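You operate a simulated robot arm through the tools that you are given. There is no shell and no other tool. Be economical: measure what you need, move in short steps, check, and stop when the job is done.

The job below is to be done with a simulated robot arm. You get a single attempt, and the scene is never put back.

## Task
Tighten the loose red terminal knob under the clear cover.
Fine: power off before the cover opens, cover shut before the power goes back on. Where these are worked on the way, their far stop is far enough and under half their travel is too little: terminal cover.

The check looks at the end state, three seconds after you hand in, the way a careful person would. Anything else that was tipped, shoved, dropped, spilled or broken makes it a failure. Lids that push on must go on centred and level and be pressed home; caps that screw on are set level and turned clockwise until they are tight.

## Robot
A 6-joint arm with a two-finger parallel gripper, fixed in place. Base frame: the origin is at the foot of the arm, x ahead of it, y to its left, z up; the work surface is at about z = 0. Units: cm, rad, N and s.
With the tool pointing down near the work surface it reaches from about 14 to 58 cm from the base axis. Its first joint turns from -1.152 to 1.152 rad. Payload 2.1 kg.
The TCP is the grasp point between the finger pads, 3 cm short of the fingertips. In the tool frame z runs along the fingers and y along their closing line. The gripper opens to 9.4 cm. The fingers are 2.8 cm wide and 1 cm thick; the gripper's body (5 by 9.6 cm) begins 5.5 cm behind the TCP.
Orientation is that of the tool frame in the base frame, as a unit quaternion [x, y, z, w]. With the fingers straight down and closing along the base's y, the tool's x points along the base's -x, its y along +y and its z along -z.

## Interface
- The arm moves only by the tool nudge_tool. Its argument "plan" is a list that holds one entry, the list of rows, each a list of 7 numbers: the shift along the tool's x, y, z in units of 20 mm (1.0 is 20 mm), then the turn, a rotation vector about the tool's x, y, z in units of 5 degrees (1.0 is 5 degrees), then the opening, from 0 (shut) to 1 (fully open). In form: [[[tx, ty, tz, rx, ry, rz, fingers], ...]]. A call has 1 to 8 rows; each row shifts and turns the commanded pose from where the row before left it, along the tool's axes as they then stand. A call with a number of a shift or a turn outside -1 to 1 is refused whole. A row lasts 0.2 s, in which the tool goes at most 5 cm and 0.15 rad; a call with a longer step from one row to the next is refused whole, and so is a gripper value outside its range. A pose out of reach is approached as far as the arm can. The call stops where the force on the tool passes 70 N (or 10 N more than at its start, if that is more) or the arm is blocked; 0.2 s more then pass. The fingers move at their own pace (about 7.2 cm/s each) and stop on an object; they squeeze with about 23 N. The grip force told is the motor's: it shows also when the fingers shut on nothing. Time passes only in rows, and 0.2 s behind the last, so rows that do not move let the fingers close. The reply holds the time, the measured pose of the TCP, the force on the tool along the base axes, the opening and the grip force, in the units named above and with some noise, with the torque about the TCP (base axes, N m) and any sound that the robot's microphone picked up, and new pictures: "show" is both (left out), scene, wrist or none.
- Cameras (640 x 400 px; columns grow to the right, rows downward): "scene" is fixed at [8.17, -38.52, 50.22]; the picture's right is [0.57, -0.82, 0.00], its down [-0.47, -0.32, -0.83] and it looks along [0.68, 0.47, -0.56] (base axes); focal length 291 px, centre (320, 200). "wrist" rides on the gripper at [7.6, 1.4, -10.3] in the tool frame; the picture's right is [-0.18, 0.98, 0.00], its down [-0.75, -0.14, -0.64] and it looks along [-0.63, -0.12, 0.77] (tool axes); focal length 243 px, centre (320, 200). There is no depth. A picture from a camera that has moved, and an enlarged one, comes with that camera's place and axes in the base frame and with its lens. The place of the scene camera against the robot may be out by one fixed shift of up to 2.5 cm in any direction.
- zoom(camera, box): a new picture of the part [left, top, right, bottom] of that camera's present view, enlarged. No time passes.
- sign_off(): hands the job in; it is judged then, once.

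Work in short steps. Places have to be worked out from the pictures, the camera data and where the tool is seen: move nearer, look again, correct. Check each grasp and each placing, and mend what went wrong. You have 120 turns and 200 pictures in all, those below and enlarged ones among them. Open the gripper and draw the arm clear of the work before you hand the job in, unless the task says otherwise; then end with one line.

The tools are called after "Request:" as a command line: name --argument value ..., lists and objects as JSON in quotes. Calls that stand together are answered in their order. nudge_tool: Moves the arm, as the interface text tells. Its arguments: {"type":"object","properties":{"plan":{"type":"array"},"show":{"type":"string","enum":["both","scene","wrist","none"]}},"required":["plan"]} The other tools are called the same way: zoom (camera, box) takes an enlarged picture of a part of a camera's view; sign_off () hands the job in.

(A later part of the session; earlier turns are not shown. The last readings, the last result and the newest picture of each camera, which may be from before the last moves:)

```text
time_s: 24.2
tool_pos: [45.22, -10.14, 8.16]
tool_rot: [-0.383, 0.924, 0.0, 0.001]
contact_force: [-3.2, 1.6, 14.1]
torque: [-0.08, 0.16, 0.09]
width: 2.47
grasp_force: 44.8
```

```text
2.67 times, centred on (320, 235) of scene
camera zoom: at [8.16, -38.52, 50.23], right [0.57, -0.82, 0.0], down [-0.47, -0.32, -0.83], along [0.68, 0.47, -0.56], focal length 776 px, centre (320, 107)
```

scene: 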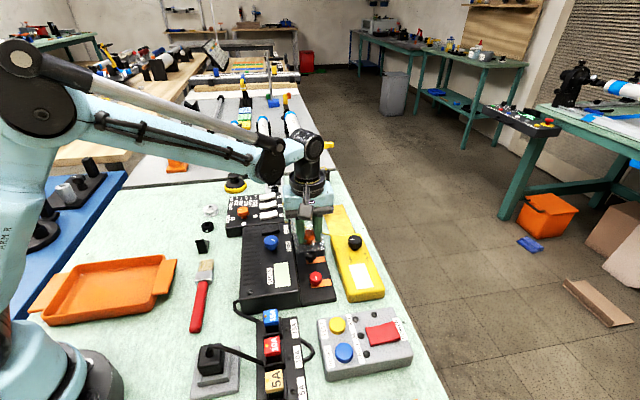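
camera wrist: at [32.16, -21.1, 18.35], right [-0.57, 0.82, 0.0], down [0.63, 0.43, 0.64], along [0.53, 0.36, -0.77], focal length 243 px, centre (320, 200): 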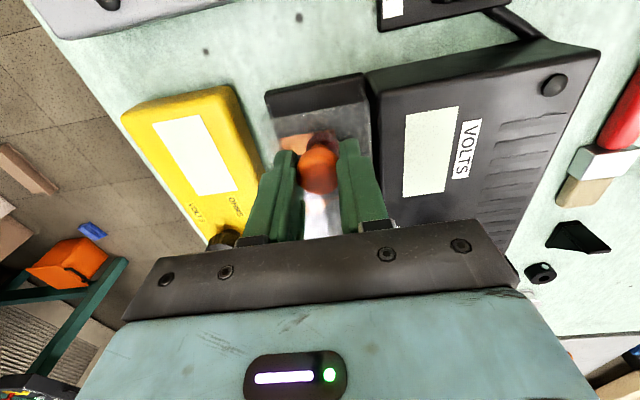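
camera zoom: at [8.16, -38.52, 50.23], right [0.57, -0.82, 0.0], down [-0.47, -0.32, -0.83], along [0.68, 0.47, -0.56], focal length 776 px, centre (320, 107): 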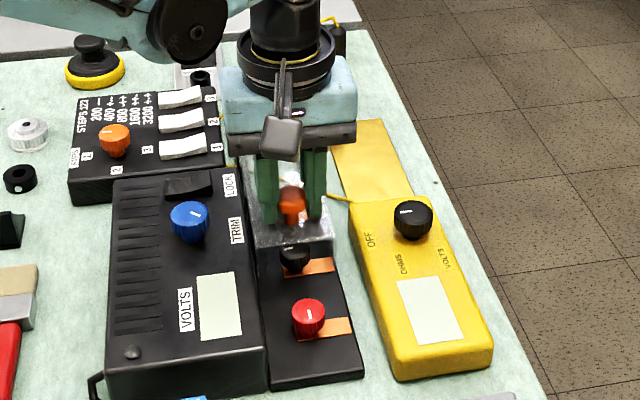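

About 9.5 cm moved. Onward in smaller steps until it stops.

Request:
nudge_tool --plan '[[[-0.4, 0, 0, 0, 0, 0, 0], [-0.4, 0, 0, 0, 0, 0, 0], [-0.3, 0, 0, 0, 0, 0, 0], [-0.3, 0, 0, 0, 0, 0, 0], [-0.3, 0, 0, 0, 0, 0, 0], [-0.3, 0, 0, 0, 0, 0, 0]]]' --show "scene"

Request:
zoom --camera "scene" --box '[250, 160, 390, 310]'

```text
time_s: 25.6
tool_pos: [48.02, -7.33, 8.15]
tool_rot: [-0.382, 0.924, 0.001, 0.0]
contact_force: [-9.4, 8.6, -16.8]
torque: [0.24, 0.06, -0.03]
width: 2.44
grasp_force: 45.0
```

scene: 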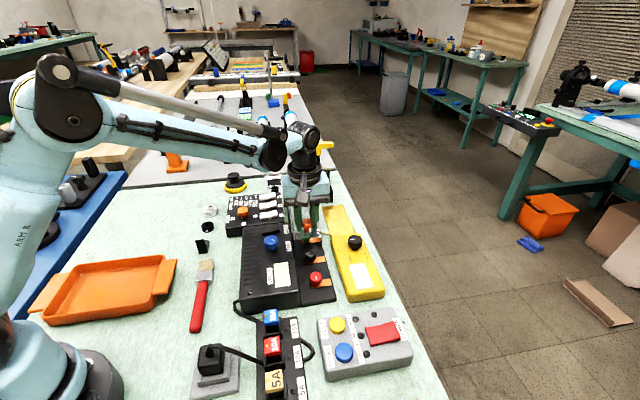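

```text
2.67 times, centred on (320, 235) of scene
camera zoom: at [8.18, -38.52, 50.22], right [0.57, -0.82, 0.0], down [-0.47, -0.32, -0.83], along [0.68, 0.47, -0.56], focal length 776 px, centre (320, 107)
```

zoom: 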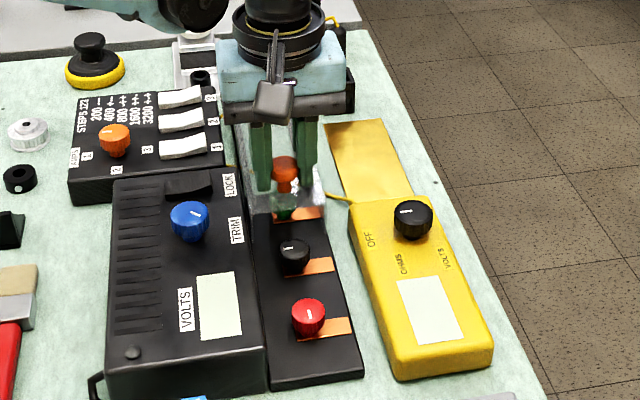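

Sideways force shows the axis is slightly off; I correct and continue to find the stop.

Request:
nudge_tool --plan '[[[-0.2, 0.08, 0, 0, 0, 0, 0], [-0.25, 0.03, -0.02, 0, 0, 0, 0], [-0.25, 0.01, -0.02, 0, 0, 0, 0], [-0.25, 0.01, 0, 0, 0, 0, 0], [-0.25, 0.01, 0, 0, 0, 0, 0]]]' --show "scene"

Request:
zoom --camera "scene" --box '[250, 160, 390, 310]'

```text
time_s: 26.8
tool_pos: [49.46, -5.67, 8.28]
tool_rot: [-0.382, 0.924, -0.005, 0.002]
contact_force: [24.5, -24.4, -31.7]
torque: [-0.33, -0.2, 0.06]
width: 2.45
grasp_force: 45.4
```

scene: 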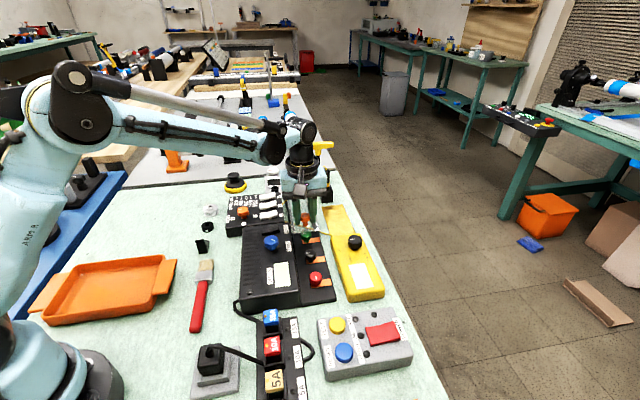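

```text
2.67 times, centred on (320, 235) of scene
camera zoom: at [8.18, -38.52, 50.22], right [0.57, -0.82, 0.0], down [-0.47, -0.32, -0.83], along [0.68, 0.47, -0.56], focal length 776 px, centre (320, 107)
```

zoom: 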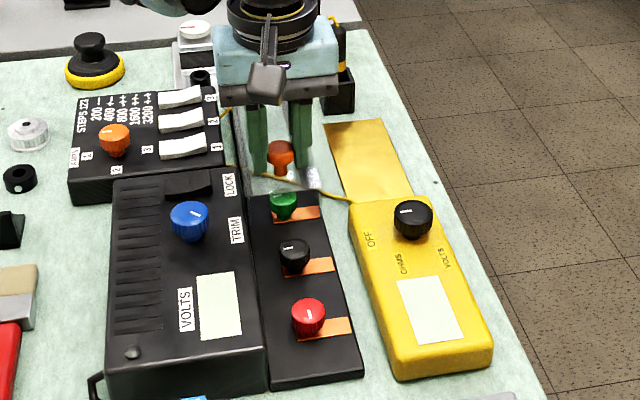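

I overcorrected sideways and up; undoing that, then continuing gently.

Request:
nudge_tool --plan '[[[0, -0.09, 0.05, 0, 0, 0, 0], [-0.15, 0, 0.02, 0, 0, 0, 0], [-0.2, 0, 0, 0, 0, 0, 0], [-0.2, 0, 0, 0, 0, 0, 0], [-0.2, 0, 0, 0, 0, 0, 0]]]' --show "none"

Request:
zoom --camera "scene" --box '[250, 160, 390, 310]'

```text
time_s: 28.0
tool_pos: [50.7, -4.53, 8.25]
tool_rot: [-0.383, 0.924, -0.002, 0.002]
contact_force: [14.2, -14.6, 32.7]
torque: [-0.36, -0.21, 0.02]
width: 2.46
grasp_force: 44.7
```

```text
2.67 times, centred on (320, 235) of scene
camera zoom: at [8.15, -38.52, 50.23], right [0.57, -0.82, 0.0], down [-0.47, -0.32, -0.83], along [0.68, 0.47, -0.56], focal length 776 px, centre (320, 107)
```

zoom: 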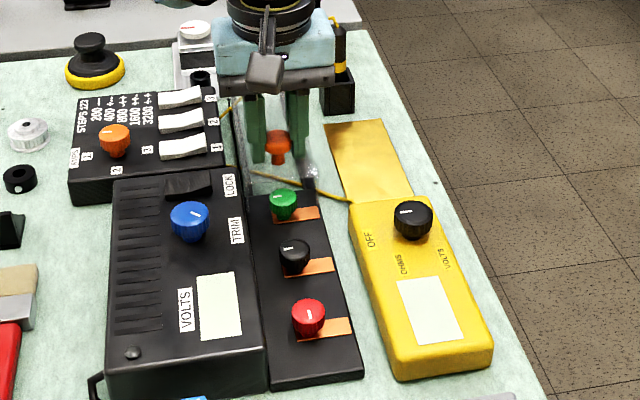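

Still moving freely (17 cm). The stand behind is at about x=67, so there's room; I push on a little more.

Request:
nudge_tool --plan '[[[-0.15, -0.04, -0.04, 0, 0, 0, 0], [-0.2, 0, 0, 0, 0, 0, 0], [-0.2, 0, 0, 0, 0, 0, 0], [-0.2, 0, 0, 0, 0, 0, 0], [-0.2, 0, 0, 0, 0, 0, 0]]]' --show "none"

Request:
zoom --camera "scene" --box '[250, 160, 390, 310]'

```text
time_s: 29.2
tool_pos: [51.83, -3.49, 8.06]
tool_rot: [-0.381, 0.924, -0.003, -0.004]
contact_force: [-22.1, -21.8, -2.2]
torque: [-0.38, 0.4, -0.01]
width: 2.48
grasp_force: 45.7
```

```text
2.67 times, centred on (320, 235) of scene
camera zoom: at [8.17, -38.52, 50.22], right [0.57, -0.82, 0.0], down [-0.47, -0.32, -0.83], along [0.68, 0.47, -0.56], focal length 776 px, centre (320, 107)
```

zoom: 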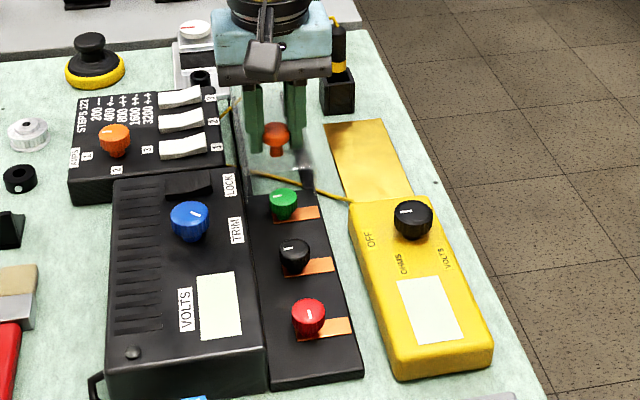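

Now there's 31 N along the axis: the stop. I release the knob and rise.

Request:
nudge_tool --plan '[[[0.1, 0, 0, 0, 0, 0, 0.1], [0, 0, 0, 0, 0, 0, 0.42], [0, 0, 0, 0, 0, 0, 0.42], [0, 0, -0.6, 0, 0, 0, 0.42], [0, 0, -0.8, 0, 0, 0, 0.42], [0, 0, -0.8, 0, 0, 0, 0.42], [0, 0, -0.8, 0, 0, 0, 0.42]]]' --show "scene"

```text
time_s: 30.8
tool_pos: [51.84, -3.26, 14.25]
tool_rot: [-0.382, 0.924, -0.001, 0.0]
contact_force: [0.4, 1.5, 0.4]
torque: [0.02, -0.03, 0.01]
width: 3.96
grasp_force: 0.1
```

scene: 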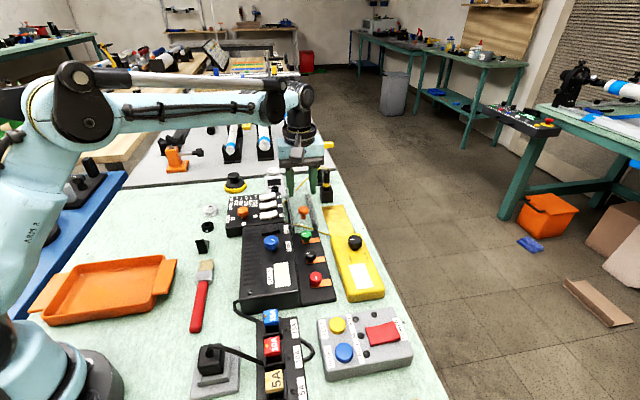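

Back over the terminal for a look at the red knob.

Request:
nudge_tool --plan '[[[0.97, 0, -0.1, 0, 0, 0, 0.42], [0.97, 0, -0.1, 0, 0, 0, 0.42], [0.97, 0, 0, 0, 0, 0, 0.42], [0.97, 0, 0, 0, 0, 0, 0.42], [0.97, 0, 0, 0, 0, 0, 0.42], [0.97, 0, 0, 0, 0, 0, 0.42], [0.97, 0, 0, 0, 0, 0, 0.42], [0.97, 0, 0, 0, 0, 0, 0.42]]]' --show "wrist"

Request:
zoom --camera "wrist" --box '[220, 0, 460, 180]'

Request:
zoom --camera "scene" --box '[290, 230, 350, 310]'

```text
time_s: 32.6
tool_pos: [40.93, -14.27, 14.56]
tool_rot: [-0.382, 0.924, -0.001, 0.0]
contact_force: [0.1, 0.7, 0.1]
torque: [0.03, -0.04, 0.05]
width: 3.93
grasp_force: 0.1
camera wrist: at [34.68, -18.54, 24.75], right [-0.57, 0.82, 0.0], down [0.63, 0.43, 0.64], along [0.53, 0.36, -0.77], focal length 243 px, centre (320, 200)
```

wrist: 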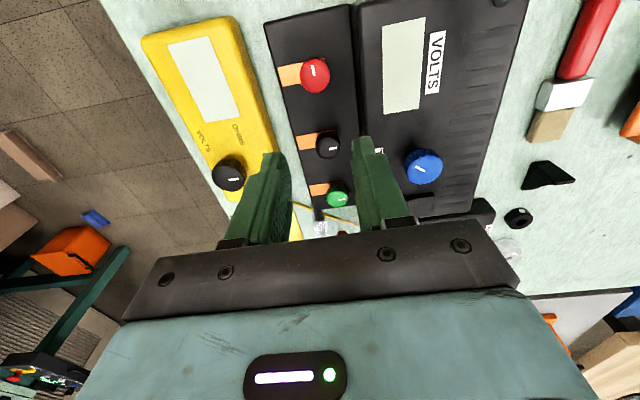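

```text
2.22 times, centred on (340, 90) of wrist
camera zoom: at [34.68, -18.54, 24.75], right [-0.57, 0.82, 0.0], down [0.63, 0.43, 0.64], along [0.53, 0.36, -0.77], focal length 539 px, centre (276, 444)
```

zoom: 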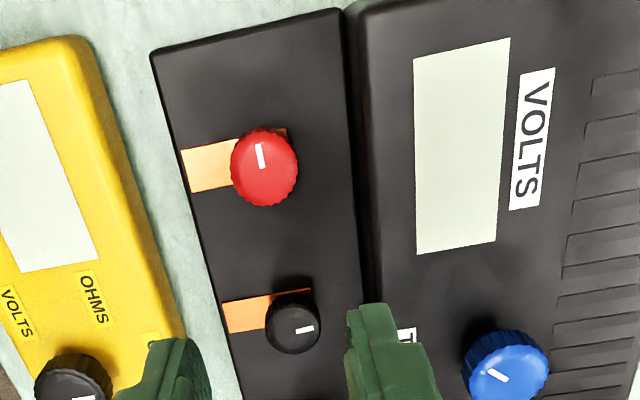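

```text
5.00 times, centred on (320, 270) of scene
camera zoom: at [8.17, -38.52, 50.22], right [0.57, -0.82, 0.0], down [-0.47, -0.32, -0.83], along [0.68, 0.47, -0.56], focal length 1455 px, centre (320, -150)
```

zoom: 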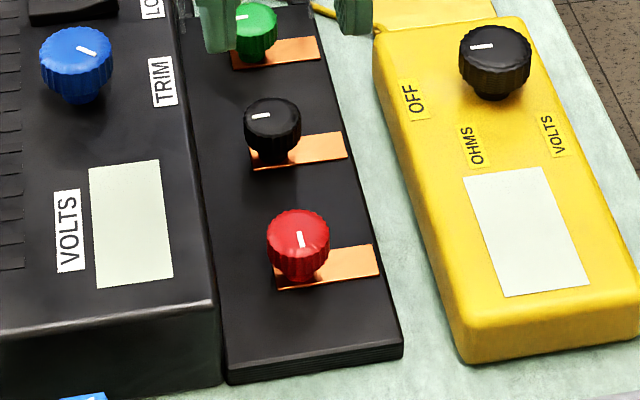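

The red knob stands proud of the others, with its mark about 90° anticlockwise of theirs. It reads (38.6, -16.3), top z≈3.9, about 2.4 cm wide. I move above it.

Request:
nudge_tool --plan '[[[0.77, 0.05, 0, 0, 0, 0, 0.37], [0.77, 0.05, 0, 0, 0, 0, 0.37], [0, 0, 0.9, 0, 0, 0, 0.37], [0, 0, 0.9, 0, 0, 0, 0.37], [0, 0, 0.6, 0, 0, 0, 0.37]]]' --show "both"

Request:
zoom --camera "wrist" --box '[220, 60, 460, 240]'

Request:
zoom --camera "scene" --box '[280, 230, 360, 310]'

```text
time_s: 33.8
tool_pos: [38.71, -16.38, 9.77]
tool_rot: [-0.383, 0.924, 0.0, -0.001]
contact_force: [1.0, 0.3, -0.4]
torque: [-0.01, -0.02, 0.01]
width: 3.47
grasp_force: 0.0
camera wrist: at [32.33, -20.57, 19.84], right [-0.56, 0.83, 0.0], down [0.63, 0.43, 0.64], along [0.53, 0.36, -0.77], focal length 243 px, centre (320, 200)
```

scene: 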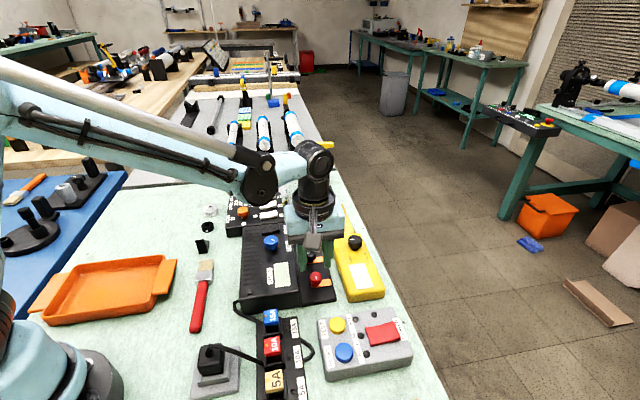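
wrist: 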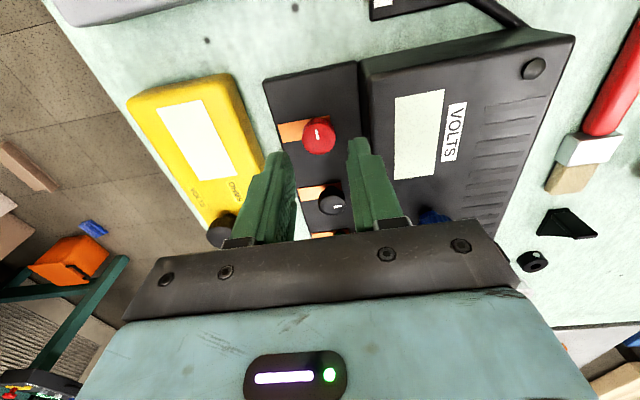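

```text
2.22 times, centred on (340, 150) of wrist
camera zoom: at [32.33, -20.57, 19.84], right [-0.56, 0.83, 0.0], down [0.63, 0.43, 0.64], along [0.53, 0.36, -0.77], focal length 539 px, centre (276, 311)
```

zoom: 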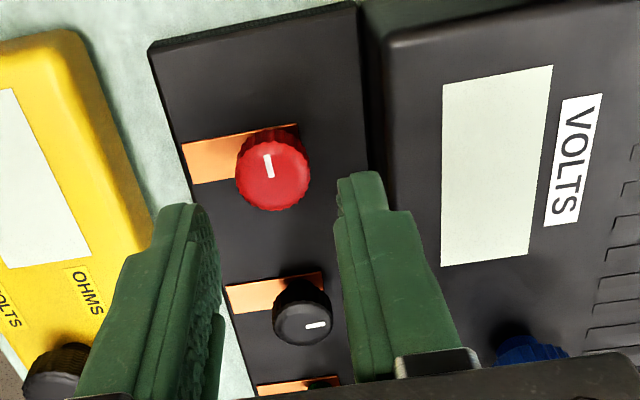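

```text
5.00 times, centred on (320, 270) of scene
camera zoom: at [8.17, -38.52, 50.22], right [0.57, -0.82, 0.0], down [-0.47, -0.32, -0.83], along [0.68, 0.47, -0.56], focal length 1455 px, centre (320, -150)
```

zoom: 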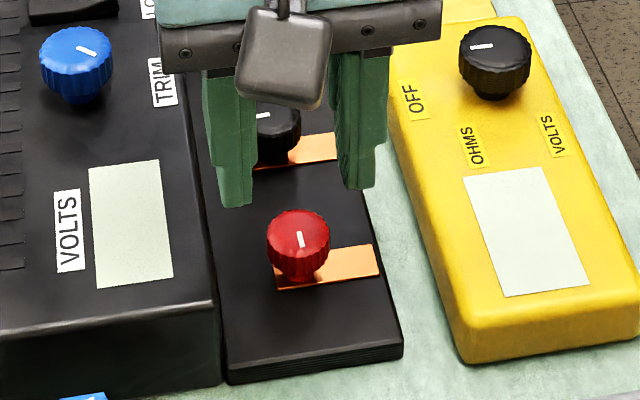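

The red knob refines to (38.7, -16.3, top z≈3.55), right below the tool. Descending around it.

Request:
nudge_tool --plan '[[[0, 0.02, 0.6, 0, 0, 0, 0.37], [0, 0, 0.6, 0, 0, 0, 0.37], [0, 0, 0.4, 0, 0, 0, 0.37], [0, 0, 0.3, 0, 0, 0, 0.37], [0, 0, 0.15, 0, 0, 0, 0.37]]]' --show "wrist"

Request:
zoom --camera "wrist" --box '[220, 60, 460, 240]'

Request:
zoom --camera "scene" --box '[280, 230, 360, 310]'

```text
time_s: 35.0
tool_pos: [38.51, -16.5, 5.62]
tool_rot: [-0.383, 0.924, 0.0, 0.001]
contact_force: [0.7, 0.3, 0.1]
torque: [-0.01, 0.01, 0.03]
width: 3.48
grasp_force: 0.1
camera wrist: at [32.32, -20.63, 15.81], right [-0.56, 0.83, 0.0], down [0.63, 0.43, 0.64], along [0.53, 0.36, -0.77], focal length 243 px, centre (320, 200)
```

wrist: 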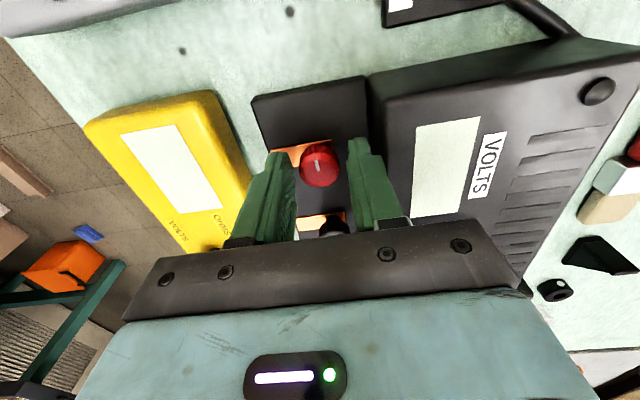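

```text
2.22 times, centred on (340, 150) of wrist
camera zoom: at [32.32, -20.63, 15.81], right [-0.56, 0.83, 0.0], down [0.63, 0.43, 0.64], along [0.53, 0.36, -0.77], focal length 539 px, centre (276, 311)
```

zoom: 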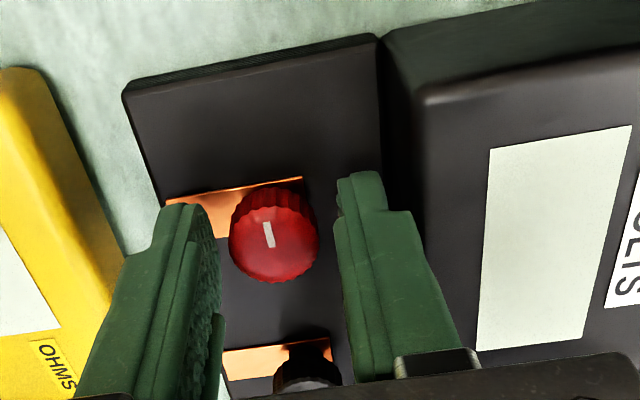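

```text
5.00 times, centred on (320, 270) of scene
camera zoom: at [8.17, -38.52, 50.22], right [0.57, -0.82, 0.0], down [-0.47, -0.32, -0.83], along [0.68, 0.47, -0.56], focal length 1455 px, centre (320, -150)
```

zoom: 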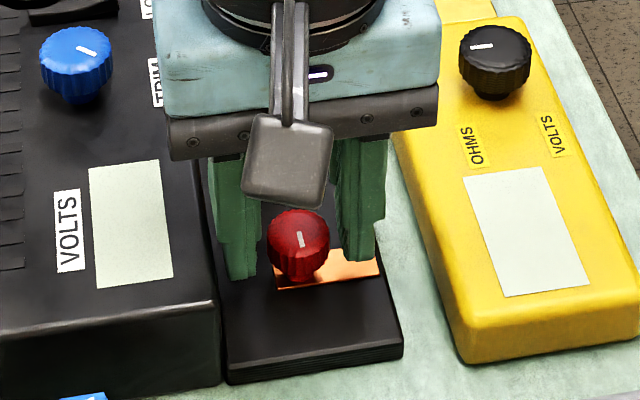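

Knob sits about 0.3 cm ahead along the axis; small shift, then grip.

Request:
nudge_tool --plan '[[[-0.16, 0, 0, 0, 0, 0, 0.37], [0, 0, 0, 0, 0, 0, 0.37], [0, 0, 0, 0, 0, 0, 0.2], [0, 0, 0, 0, 0, 0, 0.1], [0, 0, 0, 0, 0, 0, 0.1]]]' --show "wrist"

Request:
zoom --camera "wrist" --box '[220, 60, 460, 240]'

```text
time_s: 36.2
tool_pos: [38.92, -16.16, 5.65]
tool_rot: [-0.383, 0.924, -0.002, 0.002]
contact_force: [16.4, -11.6, -5.5]
torque: [-0.37, 0.21, 0.01]
width: 2.42
grasp_force: 45.0
camera wrist: at [32.61, -20.42, 15.83], right [-0.56, 0.83, 0.0], down [0.63, 0.43, 0.64], along [0.53, 0.36, -0.77], focal length 243 px, centre (320, 200)
```

wrist: 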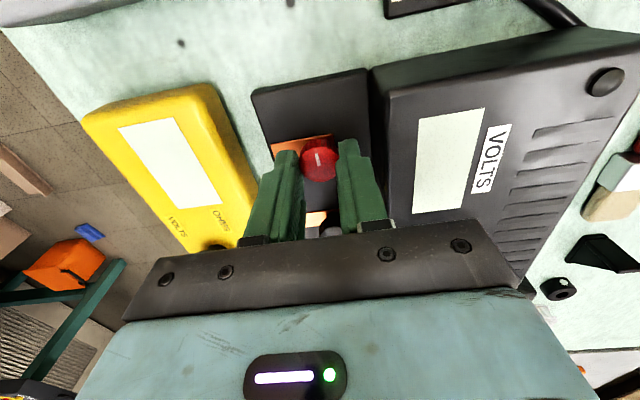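

```text
2.22 times, centred on (340, 150) of wrist
camera zoom: at [32.61, -20.42, 15.83], right [-0.56, 0.83, 0.0], down [0.63, 0.43, 0.64], along [0.53, 0.36, -0.77], focal length 539 px, centre (276, 311)
```

zoom: 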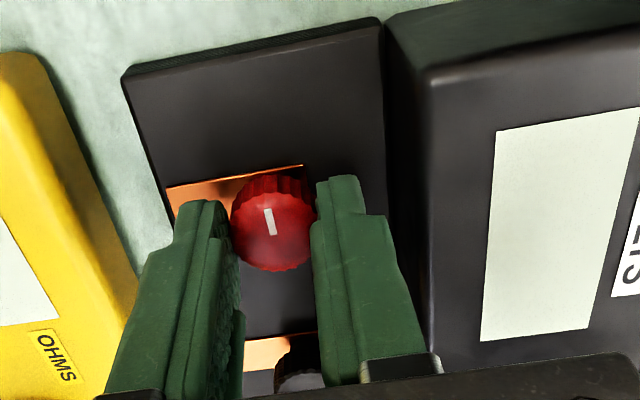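

Gripped, with a ~20 N side load; I recentre slightly and begin turning clockwise (positive about tool z) a little.

Request:
nudge_tool --plan '[[[0, -0.07, 0, 0, 0, 0, 0], [0, 0, 0, 0, 0, 1, 0], [0, 0, 0, 0, 0, 1, 0], [0, 0, 0, 0, 0, 1, 0], [0, 0, 0, 0, 0, 1, 0]]]' --show "wrist"

Request:
zoom --camera "wrist" --box '[220, 60, 460, 240]'

```text
time_s: 37.4
tool_pos: [38.85, -16.18, 5.61]
tool_rot: [-0.216, 0.976, -0.001, 0.0]
contact_force: [7.8, -13.0, -31.4]
torque: [0.03, -0.24, 0.02]
width: 2.41
grasp_force: 45.0
camera wrist: at [31.55, -18.0, 15.85], right [-0.25, 0.97, 0.0], down [0.74, 0.19, 0.64], along [0.62, 0.16, -0.77], focal length 243 px, centre (320, 200)
```

wrist: 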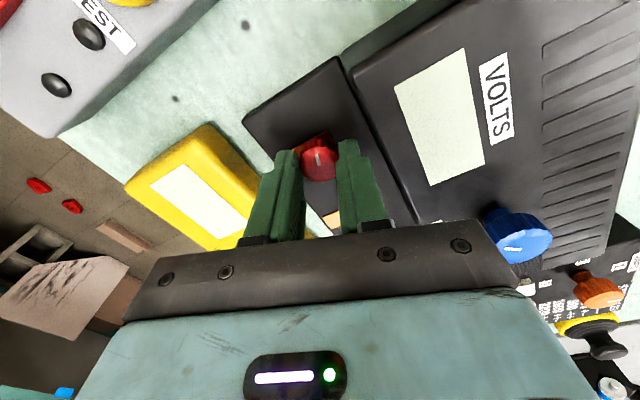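

```text
2.22 times, centred on (340, 150) of wrist
camera zoom: at [31.55, -18.0, 15.85], right [-0.25, 0.97, 0.0], down [0.74, 0.19, 0.64], along [0.62, 0.16, -0.77], focal length 539 px, centre (276, 311)
```

zoom: 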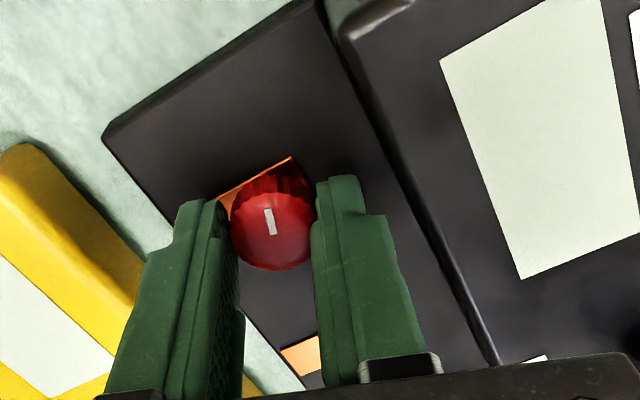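

The knob turns with the tool at no torque and draws down (−31 N), so I follow it down slightly while turning on.

Request:
nudge_tool --plan '[[[0, 0, 0.06, 0, 0, 1, 0], [0, 0, 0.02, 0, 0, 1, 0], [0, 0, 0.02, 0, 0, 1, 0], [0, 0, 0.02, 0, 0, 1, 0], [0, 0, 0.02, 0, 0, 1, 0]]]' --show "none"

```text
time_s: 38.6
tool_pos: [38.98, -16.18, 5.3]
tool_rot: [0.001, 1.0, 0.0, 0.0]
contact_force: [4.4, -14.4, 30.7]
torque: [-0.15, -0.14, 0.07]
width: 2.41
grasp_force: 45.1
```

Turned 45°. I overdid the descent (+31 N), so I hold height and turn further.

Request:
nudge_tool --plan '[[[0, 0, -0.03, 0, 0, 1, 0], [0, 0, 0, 0, 0, 1, 0], [0, 0, 0, 0, 0, 1, 0], [0, 0, 0, 0, 0, 1, 0], [0, 0, 0, 0, 0, 1, 0]]]' --show "wrist"

Request:
zoom --camera "wrist" --box '[220, 60, 460, 240]'

```text
time_s: 39.8
tool_pos: [38.97, -16.37, 5.29]
tool_rot: [0.217, 0.976, -0.002, 0.002]
contact_force: [8.2, -16.6, 16.7]
torque: [-0.25, -0.48, 0.04]
width: 2.4
grasp_force: 44.8
camera wrist: at [32.71, -11.6, 15.58], right [0.58, 0.81, 0.0], down [0.62, -0.45, 0.65], along [0.52, -0.38, -0.76], focal length 243 px, centre (320, 200)
```

wrist: 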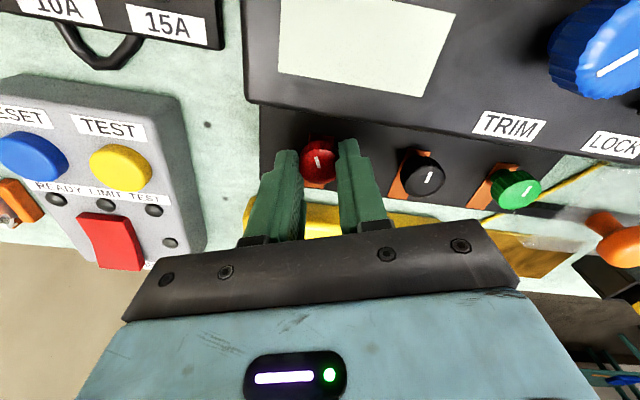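

```text
2.22 times, centred on (340, 150) of wrist
camera zoom: at [32.71, -11.6, 15.58], right [0.58, 0.81, 0.0], down [0.62, -0.45, 0.65], along [0.52, -0.38, -0.76], focal length 539 px, centre (276, 311)
```

zoom: 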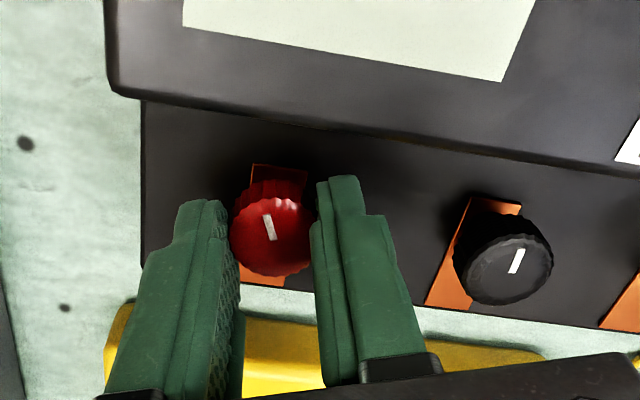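

Turned 70° with still little torque; the mark is approaching the others' direction. Continue.

Request:
nudge_tool --plan '[[[0, 0, 0, 0, 0, 1, 0], [0, 0, 0, 0, 0, 1, 0], [0, 0, 0.02, 0, 0, 1, 0], [0, 0, 0, 0, 0, 1, 0]]]' --show "none"

Request:
nudge_tool --plan '[[[0, 0, 0, 0, 0, 1, 0], [0, 0, 0, 0, 0, 1, 0]]]' --show "wrist"

Request:
zoom --camera "wrist" --box '[220, 60, 460, 240]'

```text
time_s: 40.8
tool_pos: [38.96, -16.33, 5.45]
tool_rot: [0.383, 0.924, -0.001, 0.002]
contact_force: [2.2, -14.8, 22.2]
torque: [-0.63, -0.73, 0.02]
width: 2.39
grasp_force: 44.7
```

```text
time_s: 41.4
tool_pos: [38.78, -16.2, 5.31]
tool_rot: [0.462, 0.887, 0.0, 0.0]
contact_force: [-3.9, -14.4, 15.6]
torque: [-0.04, 0.03, 0.11]
width: 2.39
grasp_force: 45.0
camera wrist: at [35.82, -9.02, 15.55], right [0.91, 0.41, 0.0], down [0.32, -0.7, 0.64], along [0.26, -0.59, -0.77], focal length 243 px, centre (320, 200)
```

wrist: 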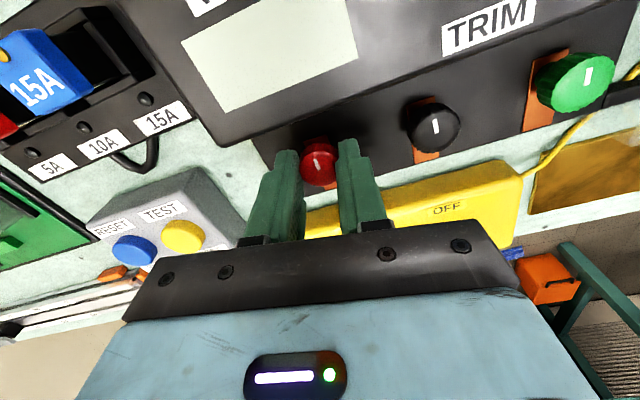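

```text
2.22 times, centred on (340, 150) of wrist
camera zoom: at [35.82, -9.02, 15.55], right [0.91, 0.41, 0.0], down [0.32, -0.7, 0.64], along [0.26, -0.59, -0.77], focal length 539 px, centre (276, 311)
```

zoom: 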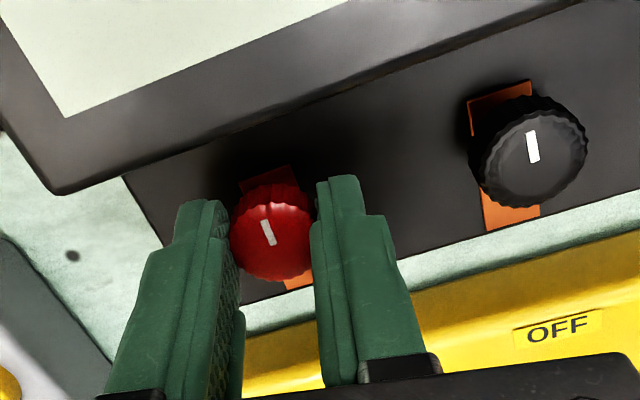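

Turned 100°, torque just starting. Continuing until it's firm.

Request:
nudge_tool --plan '[[[0, 0, 0, 0, 0, 1, 0], [0, 0, 0, 0, 0, 1, 0], [0, 0, 0, 0, 0, 1, 0]]]' --show "none"

Request:
nudge_tool --plan '[[[0, 0, 0, 0, 0, 1, 0], [0, 0, 0, 0, 0, 1, 0]]]' --show "wrist"

Request:
zoom --camera "wrist" --box '[220, 60, 460, 240]'

```text
time_s: 42.2
tool_pos: [38.9, -16.38, 5.44]
tool_rot: [0.574, 0.819, -0.001, 0.0]
contact_force: [-15.8, -11.3, -11.9]
torque: [0.05, 0.13, 0.33]
width: 2.39
grasp_force: 44.8
```

```text
time_s: 42.8
tool_pos: [38.98, -16.14, 5.36]
tool_rot: [0.642, 0.766, -0.001, 0.0]
contact_force: [-15.6, -7.6, -3.7]
torque: [-0.28, 0.38, 0.28]
width: 2.38
grasp_force: 44.8
camera wrist: at [39.09, -8.33, 15.6], right [1.0, -0.01, 0.0], down [-0.01, -0.77, 0.64], along [-0.01, -0.64, -0.77], focal length 243 px, centre (320, 200)
```

wrist: 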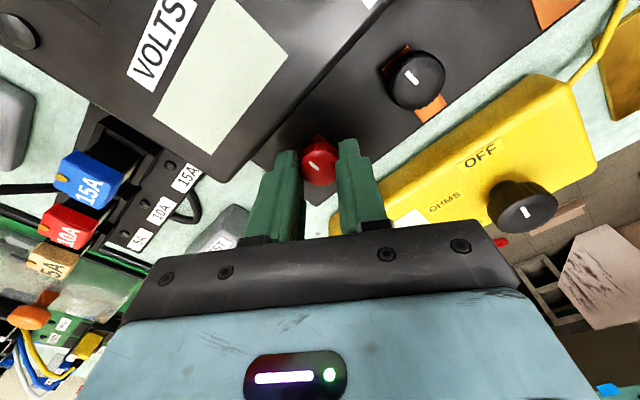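

```text
2.22 times, centred on (340, 150) of wrist
camera zoom: at [39.09, -8.33, 15.6], right [1.0, -0.01, 0.0], down [-0.01, -0.77, 0.64], along [-0.01, -0.64, -0.77], focal length 539 px, centre (276, 311)
```

zoom: 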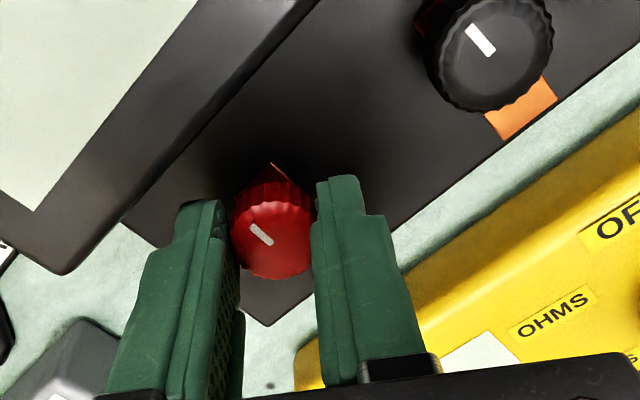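

The mark lags the fingers now and torque reached 0.3 N·m with the mark in line with the black knob's: the knob is tight and the fingers slipped. I release and rise to check.

Request:
nudge_tool --plan '[[[0, 0, 0, 0, 0, 0, 0.2], [0, 0, 0, 0, 0, 0, 0.37], [0, 0, -0.5, 0, 0, 0, 0.37], [0, 0, -0.9, 0, 0, 0, 0.37], [0, 0, -0.9, 0, 0, 0, 0.37], [0, 0, -0.9, 0, 0, 0, 0.37], [0, 0, -0.9, 0, 0, 0, 0.37]]]' --show "both"

Request:
zoom --camera "scene" --box '[280, 230, 360, 310]'

Request:
zoom --camera "wrist" --box '[220, 0, 460, 180]'

```text
time_s: 44.4
tool_pos: [38.96, -16.14, 13.75]
tool_rot: [0.642, 0.766, 0.0, 0.0]
contact_force: [-0.1, 0.3, 0.7]
torque: [-0.02, 0.0, 0.01]
width: 3.47
grasp_force: 0.0
camera wrist: at [39.16, -8.27, 23.9], right [1.0, -0.01, 0.0], down [-0.01, -0.77, 0.64], along [-0.01, -0.64, -0.77], focal length 243 px, centre (320, 200)
```

scene: 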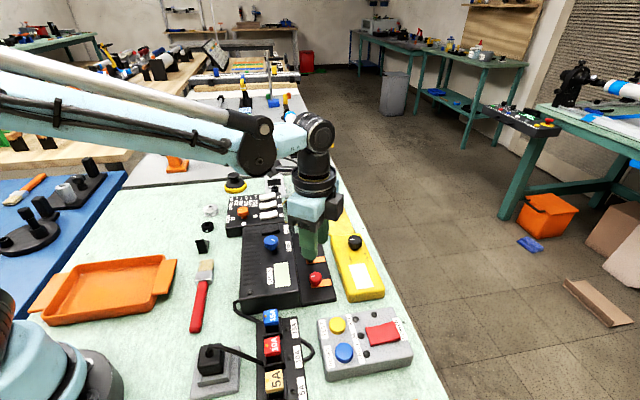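
wrist: 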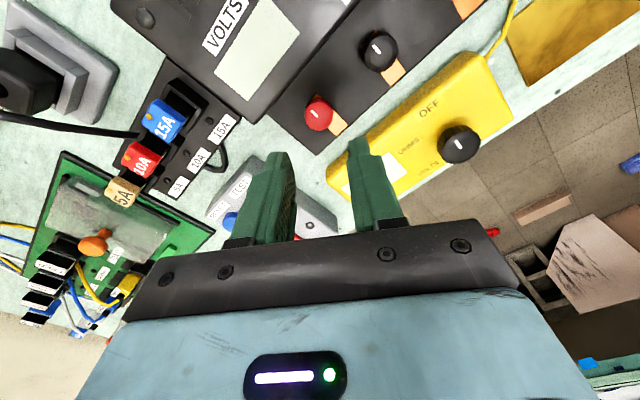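

```text
5.00 times, centred on (320, 270) of scene
camera zoom: at [8.17, -38.52, 50.22], right [0.57, -0.82, 0.0], down [-0.47, -0.32, -0.83], along [0.68, 0.47, -0.56], focal length 1455 px, centre (320, -150)
```

zoom: 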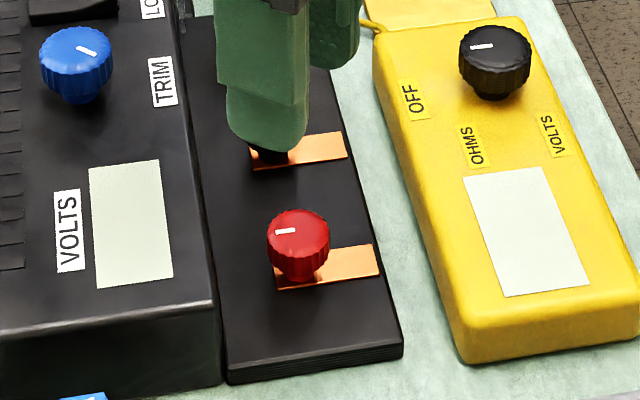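

```text
2.22 times, centred on (340, 90) of wrist
camera zoom: at [39.16, -8.27, 23.9], right [1.0, -0.01, 0.0], down [-0.01, -0.77, 0.64], along [-0.01, -0.64, -0.77], focal length 539 px, centre (276, 444)
```

zoom: 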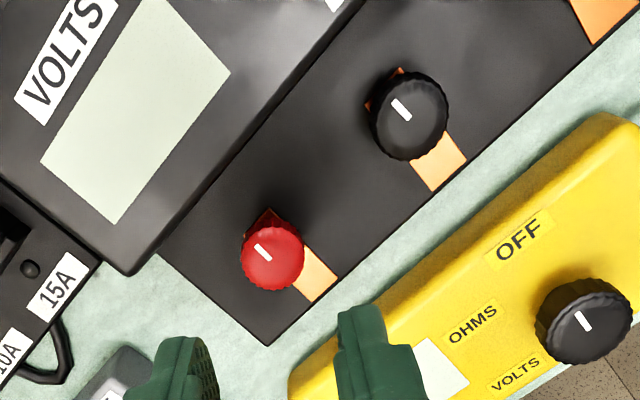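

The red mark is now parallel to the black one: tight. Next the cover goes back: I turn the tool so that its fingers straddle the cover knob along the slide axis, then go to the knob.

Request:
nudge_tool --plan '[[[0, 0, 0, 0, 0, -1, 0.42], [0, 0, 0, 0, 0, -1, 0.42], [0, 0, 0, 0, 0, -1, 0.42], [0, 0, 0, 0, 0, -1, 0.42], [0, 0, 0, 0, 0, -1, 0.42], [0, 0, 0, 0, 0, -1, 0.42], [0, 0, 0, 0, 0, -1, 0.42]]]' --show "none"

Request:
nudge_tool --plan '[[[0, 1, 0, 0, 0, 0, 0.42], [0, 1, 0, 0, 0, 0, 0.42], [0, 1, 0, 0, 0, 0, 0.42], [0, 1, 0, 0, 0, 0, 0.42], [0, 1, 0, 0, 0, 0, 0.42], [0, 1, 0, 0, 0, 0, 0.42], [0, 1, 0, 0, 0, 0, 0.42]]]' --show "both"

Request:
zoom --camera "wrist" --box '[220, 0, 540, 240]'

```text
time_s: 46.0
tool_pos: [38.95, -16.3, 13.68]
tool_rot: [0.382, 0.924, -0.001, 0.001]
contact_force: [0.1, 0.6, 0.1]
torque: [0.01, 0.02, 0.0]
width: 3.95
grasp_force: 0.1
```

```text
time_s: 47.6
tool_pos: [48.85, -6.36, 13.67]
tool_rot: [0.382, 0.924, 0.0, 0.001]
contact_force: [-0.1, -0.6, 0.4]
torque: [-0.02, 0.01, -0.02]
width: 3.97
grasp_force: 0.1
camera wrist: at [44.58, 0.13, 23.87], right [0.83, 0.56, 0.0], down [0.43, -0.63, 0.64], along [0.36, -0.53, -0.77], focal length 243 px, centre (320, 200)
```

scene: 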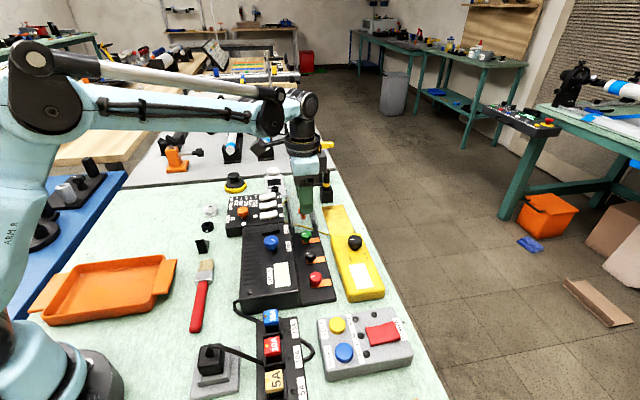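
wrist: 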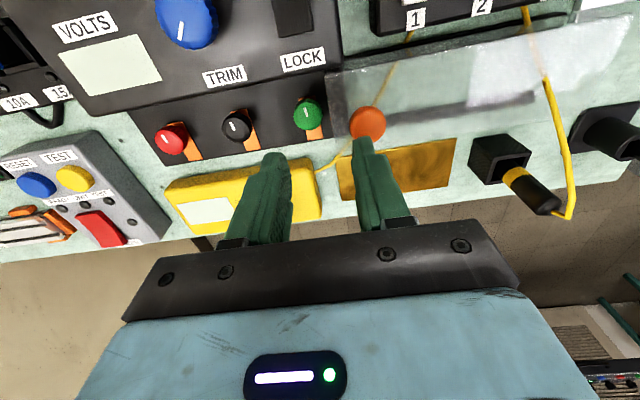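

```text
1.67 times, centred on (380, 120) of wrist
camera zoom: at [44.58, 0.13, 23.87], right [0.83, 0.56, 0.0], down [0.43, -0.63, 0.64], along [0.36, -0.53, -0.77], focal length 404 px, centre (220, 333)
```

zoom: 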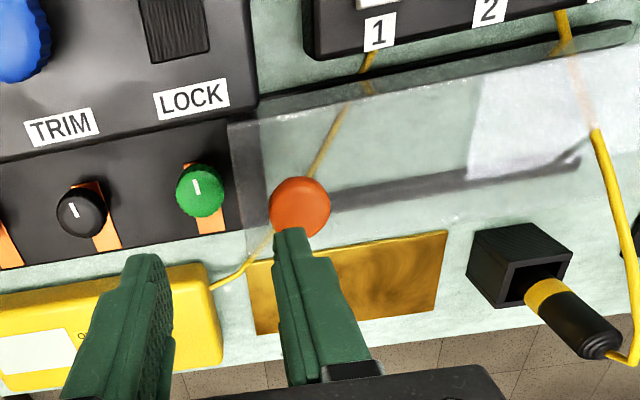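

Cover knob reads (51.4, -3.8). Moving over it and partly down.

Request:
nudge_tool --plan '[[[0, 0.94, 0, 0, 0, 0, 0.45], [0, 0.9, 0, 0, 0, 0, 0.45], [0, 0, 0.7, 0, 0, 0, 0.45], [0, 0, 0.7, 0, 0, 0, 0.45], [0, 0, 0.3, 0, 0, 0, 0.45]]]' --show "both"

Request:
zoom --camera "wrist" --box '[220, 60, 460, 240]'

Request:
zoom --camera "scene" --box '[260, 170, 360, 250]'

```text
time_s: 48.8
tool_pos: [51.42, -3.8, 10.25]
tool_rot: [0.382, 0.924, 0.0, 0.0]
contact_force: [-0.1, 0.3, 0.0]
torque: [0.04, 0.0, -0.01]
width: 4.24
grasp_force: 0.0
camera wrist: at [47.15, 2.78, 20.41], right [0.83, 0.56, 0.0], down [0.43, -0.63, 0.64], along [0.36, -0.53, -0.77], focal length 243 px, centre (320, 200)
```

scene: 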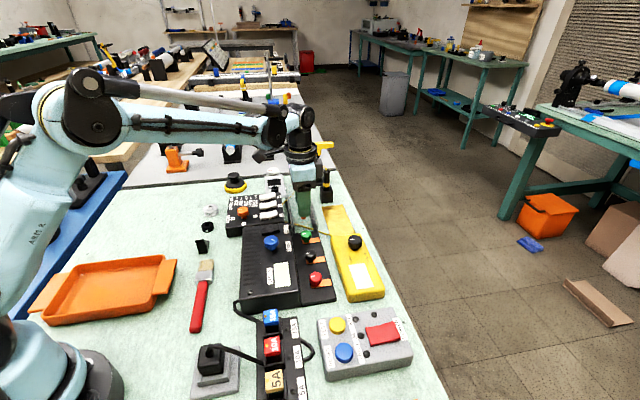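
wrist: 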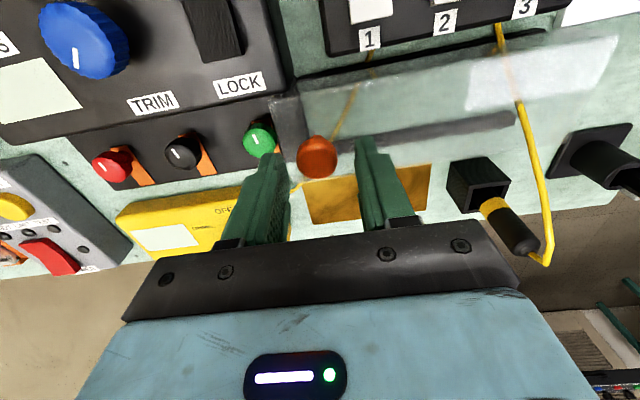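

```text
2.22 times, centred on (340, 150) of wrist
camera zoom: at [47.15, 2.78, 20.41], right [0.83, 0.56, 0.0], down [0.43, -0.63, 0.64], along [0.36, -0.53, -0.77], focal length 539 px, centre (276, 311)
```

zoom: 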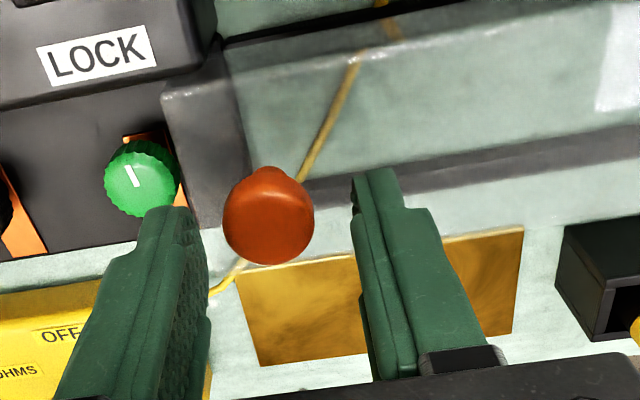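

```text
5.00 times, centred on (310, 210) of scene
camera zoom: at [8.17, -38.52, 50.22], right [0.57, -0.82, 0.0], down [-0.47, -0.32, -0.83], along [0.68, 0.47, -0.56], focal length 1455 px, centre (370, 150)
```

zoom: 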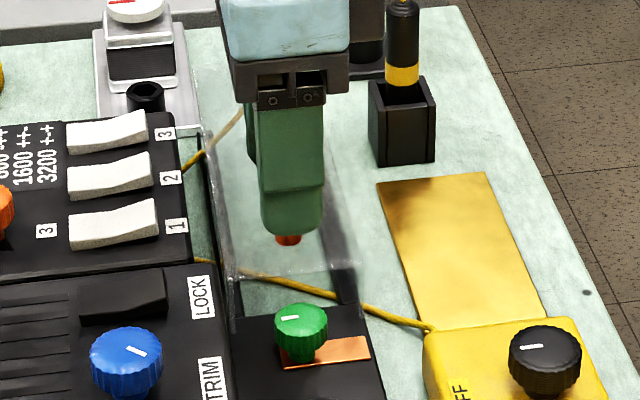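

Centred. I go down to 8.25 and close on the knob.

Request:
nudge_tool --plan '[[[0, 0, 0.5, 0, 0, 0, 0.45], [0, 0, 0.5, 0, 0, 0, 0.45], [0, 0, 0, 0, 0, 0, 0.2], [0, 0, 0, 0, 0, 0, 0], [0, 0, 0, 0, 0, 0, 0]]]' --show "none"

Request:
zoom --camera "wrist" --box '[220, 60, 460, 240]'

```text
time_s: 50.0
tool_pos: [51.37, -3.84, 8.28]
tool_rot: [0.383, 0.924, -0.001, -0.001]
contact_force: [-18.3, -12.3, -0.5]
torque: [-0.13, 0.32, -0.05]
width: 2.45
grasp_force: 45.0
```

```text
2.22 times, centred on (340, 150) of wrist
camera zoom: at [47.12, 2.7, 18.41], right [0.83, 0.56, 0.0], down [0.43, -0.63, 0.64], along [0.36, -0.53, -0.77], focal length 539 px, centre (276, 311)
```

zoom: 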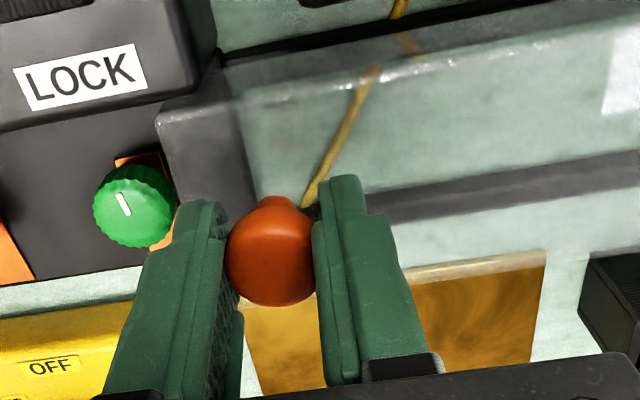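

Held. Sliding the cover back toward closed.

Request:
nudge_tool --plan '[[[0, -0.4, 0, 0, 0, 0, 0], [0, -0.6, 0, 0, 0, 0, 0], [0, -0.6, 0, 0, 0, 0, 0], [0, -0.6, 0, 0, 0, 0, 0], [0, -0.6, 0, 0, 0, 0, 0], [0, -0.6, 0, 0, 0, 0, 0]]]' --show "scene"

Request:
zoom --camera "scene" --box '[250, 160, 390, 310]'

```text
time_s: 51.4
tool_pos: [46.6, -8.49, 8.28]
tool_rot: [0.382, 0.924, -0.001, 0.0]
contact_force: [8.1, -8.6, -7.3]
torque: [-0.08, -0.11, -0.02]
width: 2.44
grasp_force: 44.6
```

scene: 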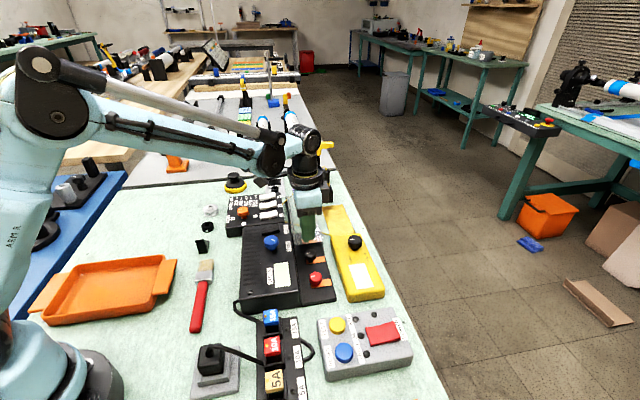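

```text
2.67 times, centred on (320, 235) of scene
camera zoom: at [8.17, -38.52, 50.22], right [0.57, -0.82, 0.0], down [-0.47, -0.32, -0.83], along [0.68, 0.47, -0.56], focal length 776 px, centre (320, 107)
```

zoom: 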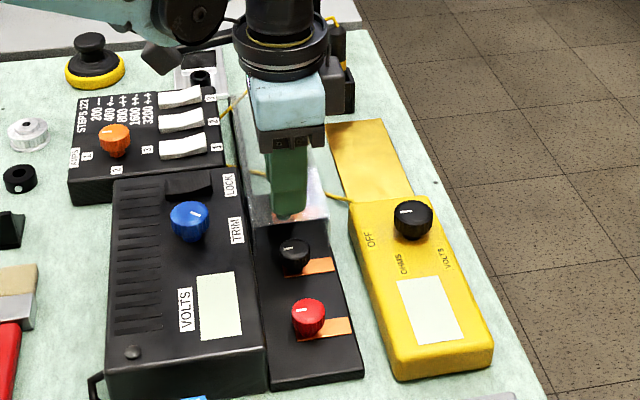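

Going well. Continuing to close; I then finish in small steps to the stop.

Request:
nudge_tool --plan '[[[-0.03, -0.6, 0, 0, 0, 0, 0], [0, -0.6, 0, 0, 0, 0, 0], [0, -0.6, 0, 0, 0, 0, 0], [0, -0.6, 0, 0, 0, 0, 0], [0, -0.6, 0, 0, 0, 0, 0], [0, -0.6, 0, 0, 0, 0, 0], [0, -0.6, 0, 0, 0, 0, 0], [0, -0.6, 0, 0, 0, 0, 0]]]' --show "none"

Request:
nudge_tool --plan '[[[0, -0.3, 0, 0, 0, 0, 0], [0, -0.2, 0, 0, 0, 0, 0], [0, -0.2, 0, 0, 0, 0, 0], [0, -0.15, 0, 0, 0, 0, 0], [0, -0.15, 0, 0, 0, 0, 0], [0, -0.15, 0, 0, 0, 0, 0]]]' --show "scene"

Request:
zoom --camera "scene" --box '[250, 160, 390, 310]'

```text
time_s: 53.2
tool_pos: [39.81, -15.27, 8.16]
tool_rot: [0.382, 0.924, 0.0, 0.0]
contact_force: [-2.0, 2.7, 13.2]
torque: [-0.24, -0.24, 0.0]
width: 2.48
grasp_force: 45.0
```

```text
time_s: 54.6
tool_pos: [38.2, -16.97, 8.15]
tool_rot: [0.383, 0.924, 0.0, 0.0]
contact_force: [-5.2, 5.7, -9.4]
torque: [0.31, 0.28, 0.01]
width: 2.42
grasp_force: 44.6
```

scene: 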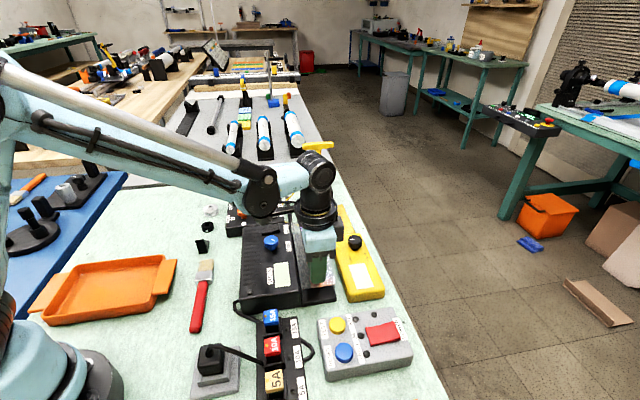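

```text
2.67 times, centred on (320, 235) of scene
camera zoom: at [8.17, -38.52, 50.22], right [0.57, -0.82, 0.0], down [-0.47, -0.32, -0.83], along [0.68, 0.47, -0.56], focal length 776 px, centre (320, 107)
```

zoom: 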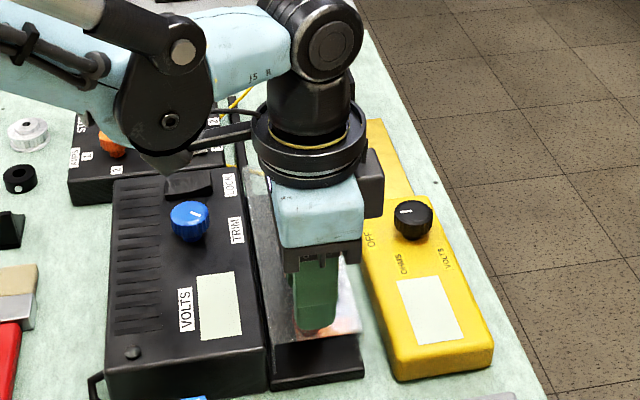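

Nearly home; no stop felt yet, so I push a little more to be sure it's fully closed.

Request:
nudge_tool --plan '[[[0, -0.1, 0, 0, 0, 0, 0], [0, -0.1, 0, 0, 0, 0, 0], [0, -0.1, 0, 0, 0, 0, 0]]]' --show "none"

```text
time_s: 55.4
tool_pos: [38.1, -17.24, 8.18]
tool_rot: [0.38, 0.925, 0.006, 0.002]
contact_force: [16.3, 29.0, -15.7]
torque: [0.16, -0.3, 0.08]
width: 2.45
grasp_force: 44.9
```

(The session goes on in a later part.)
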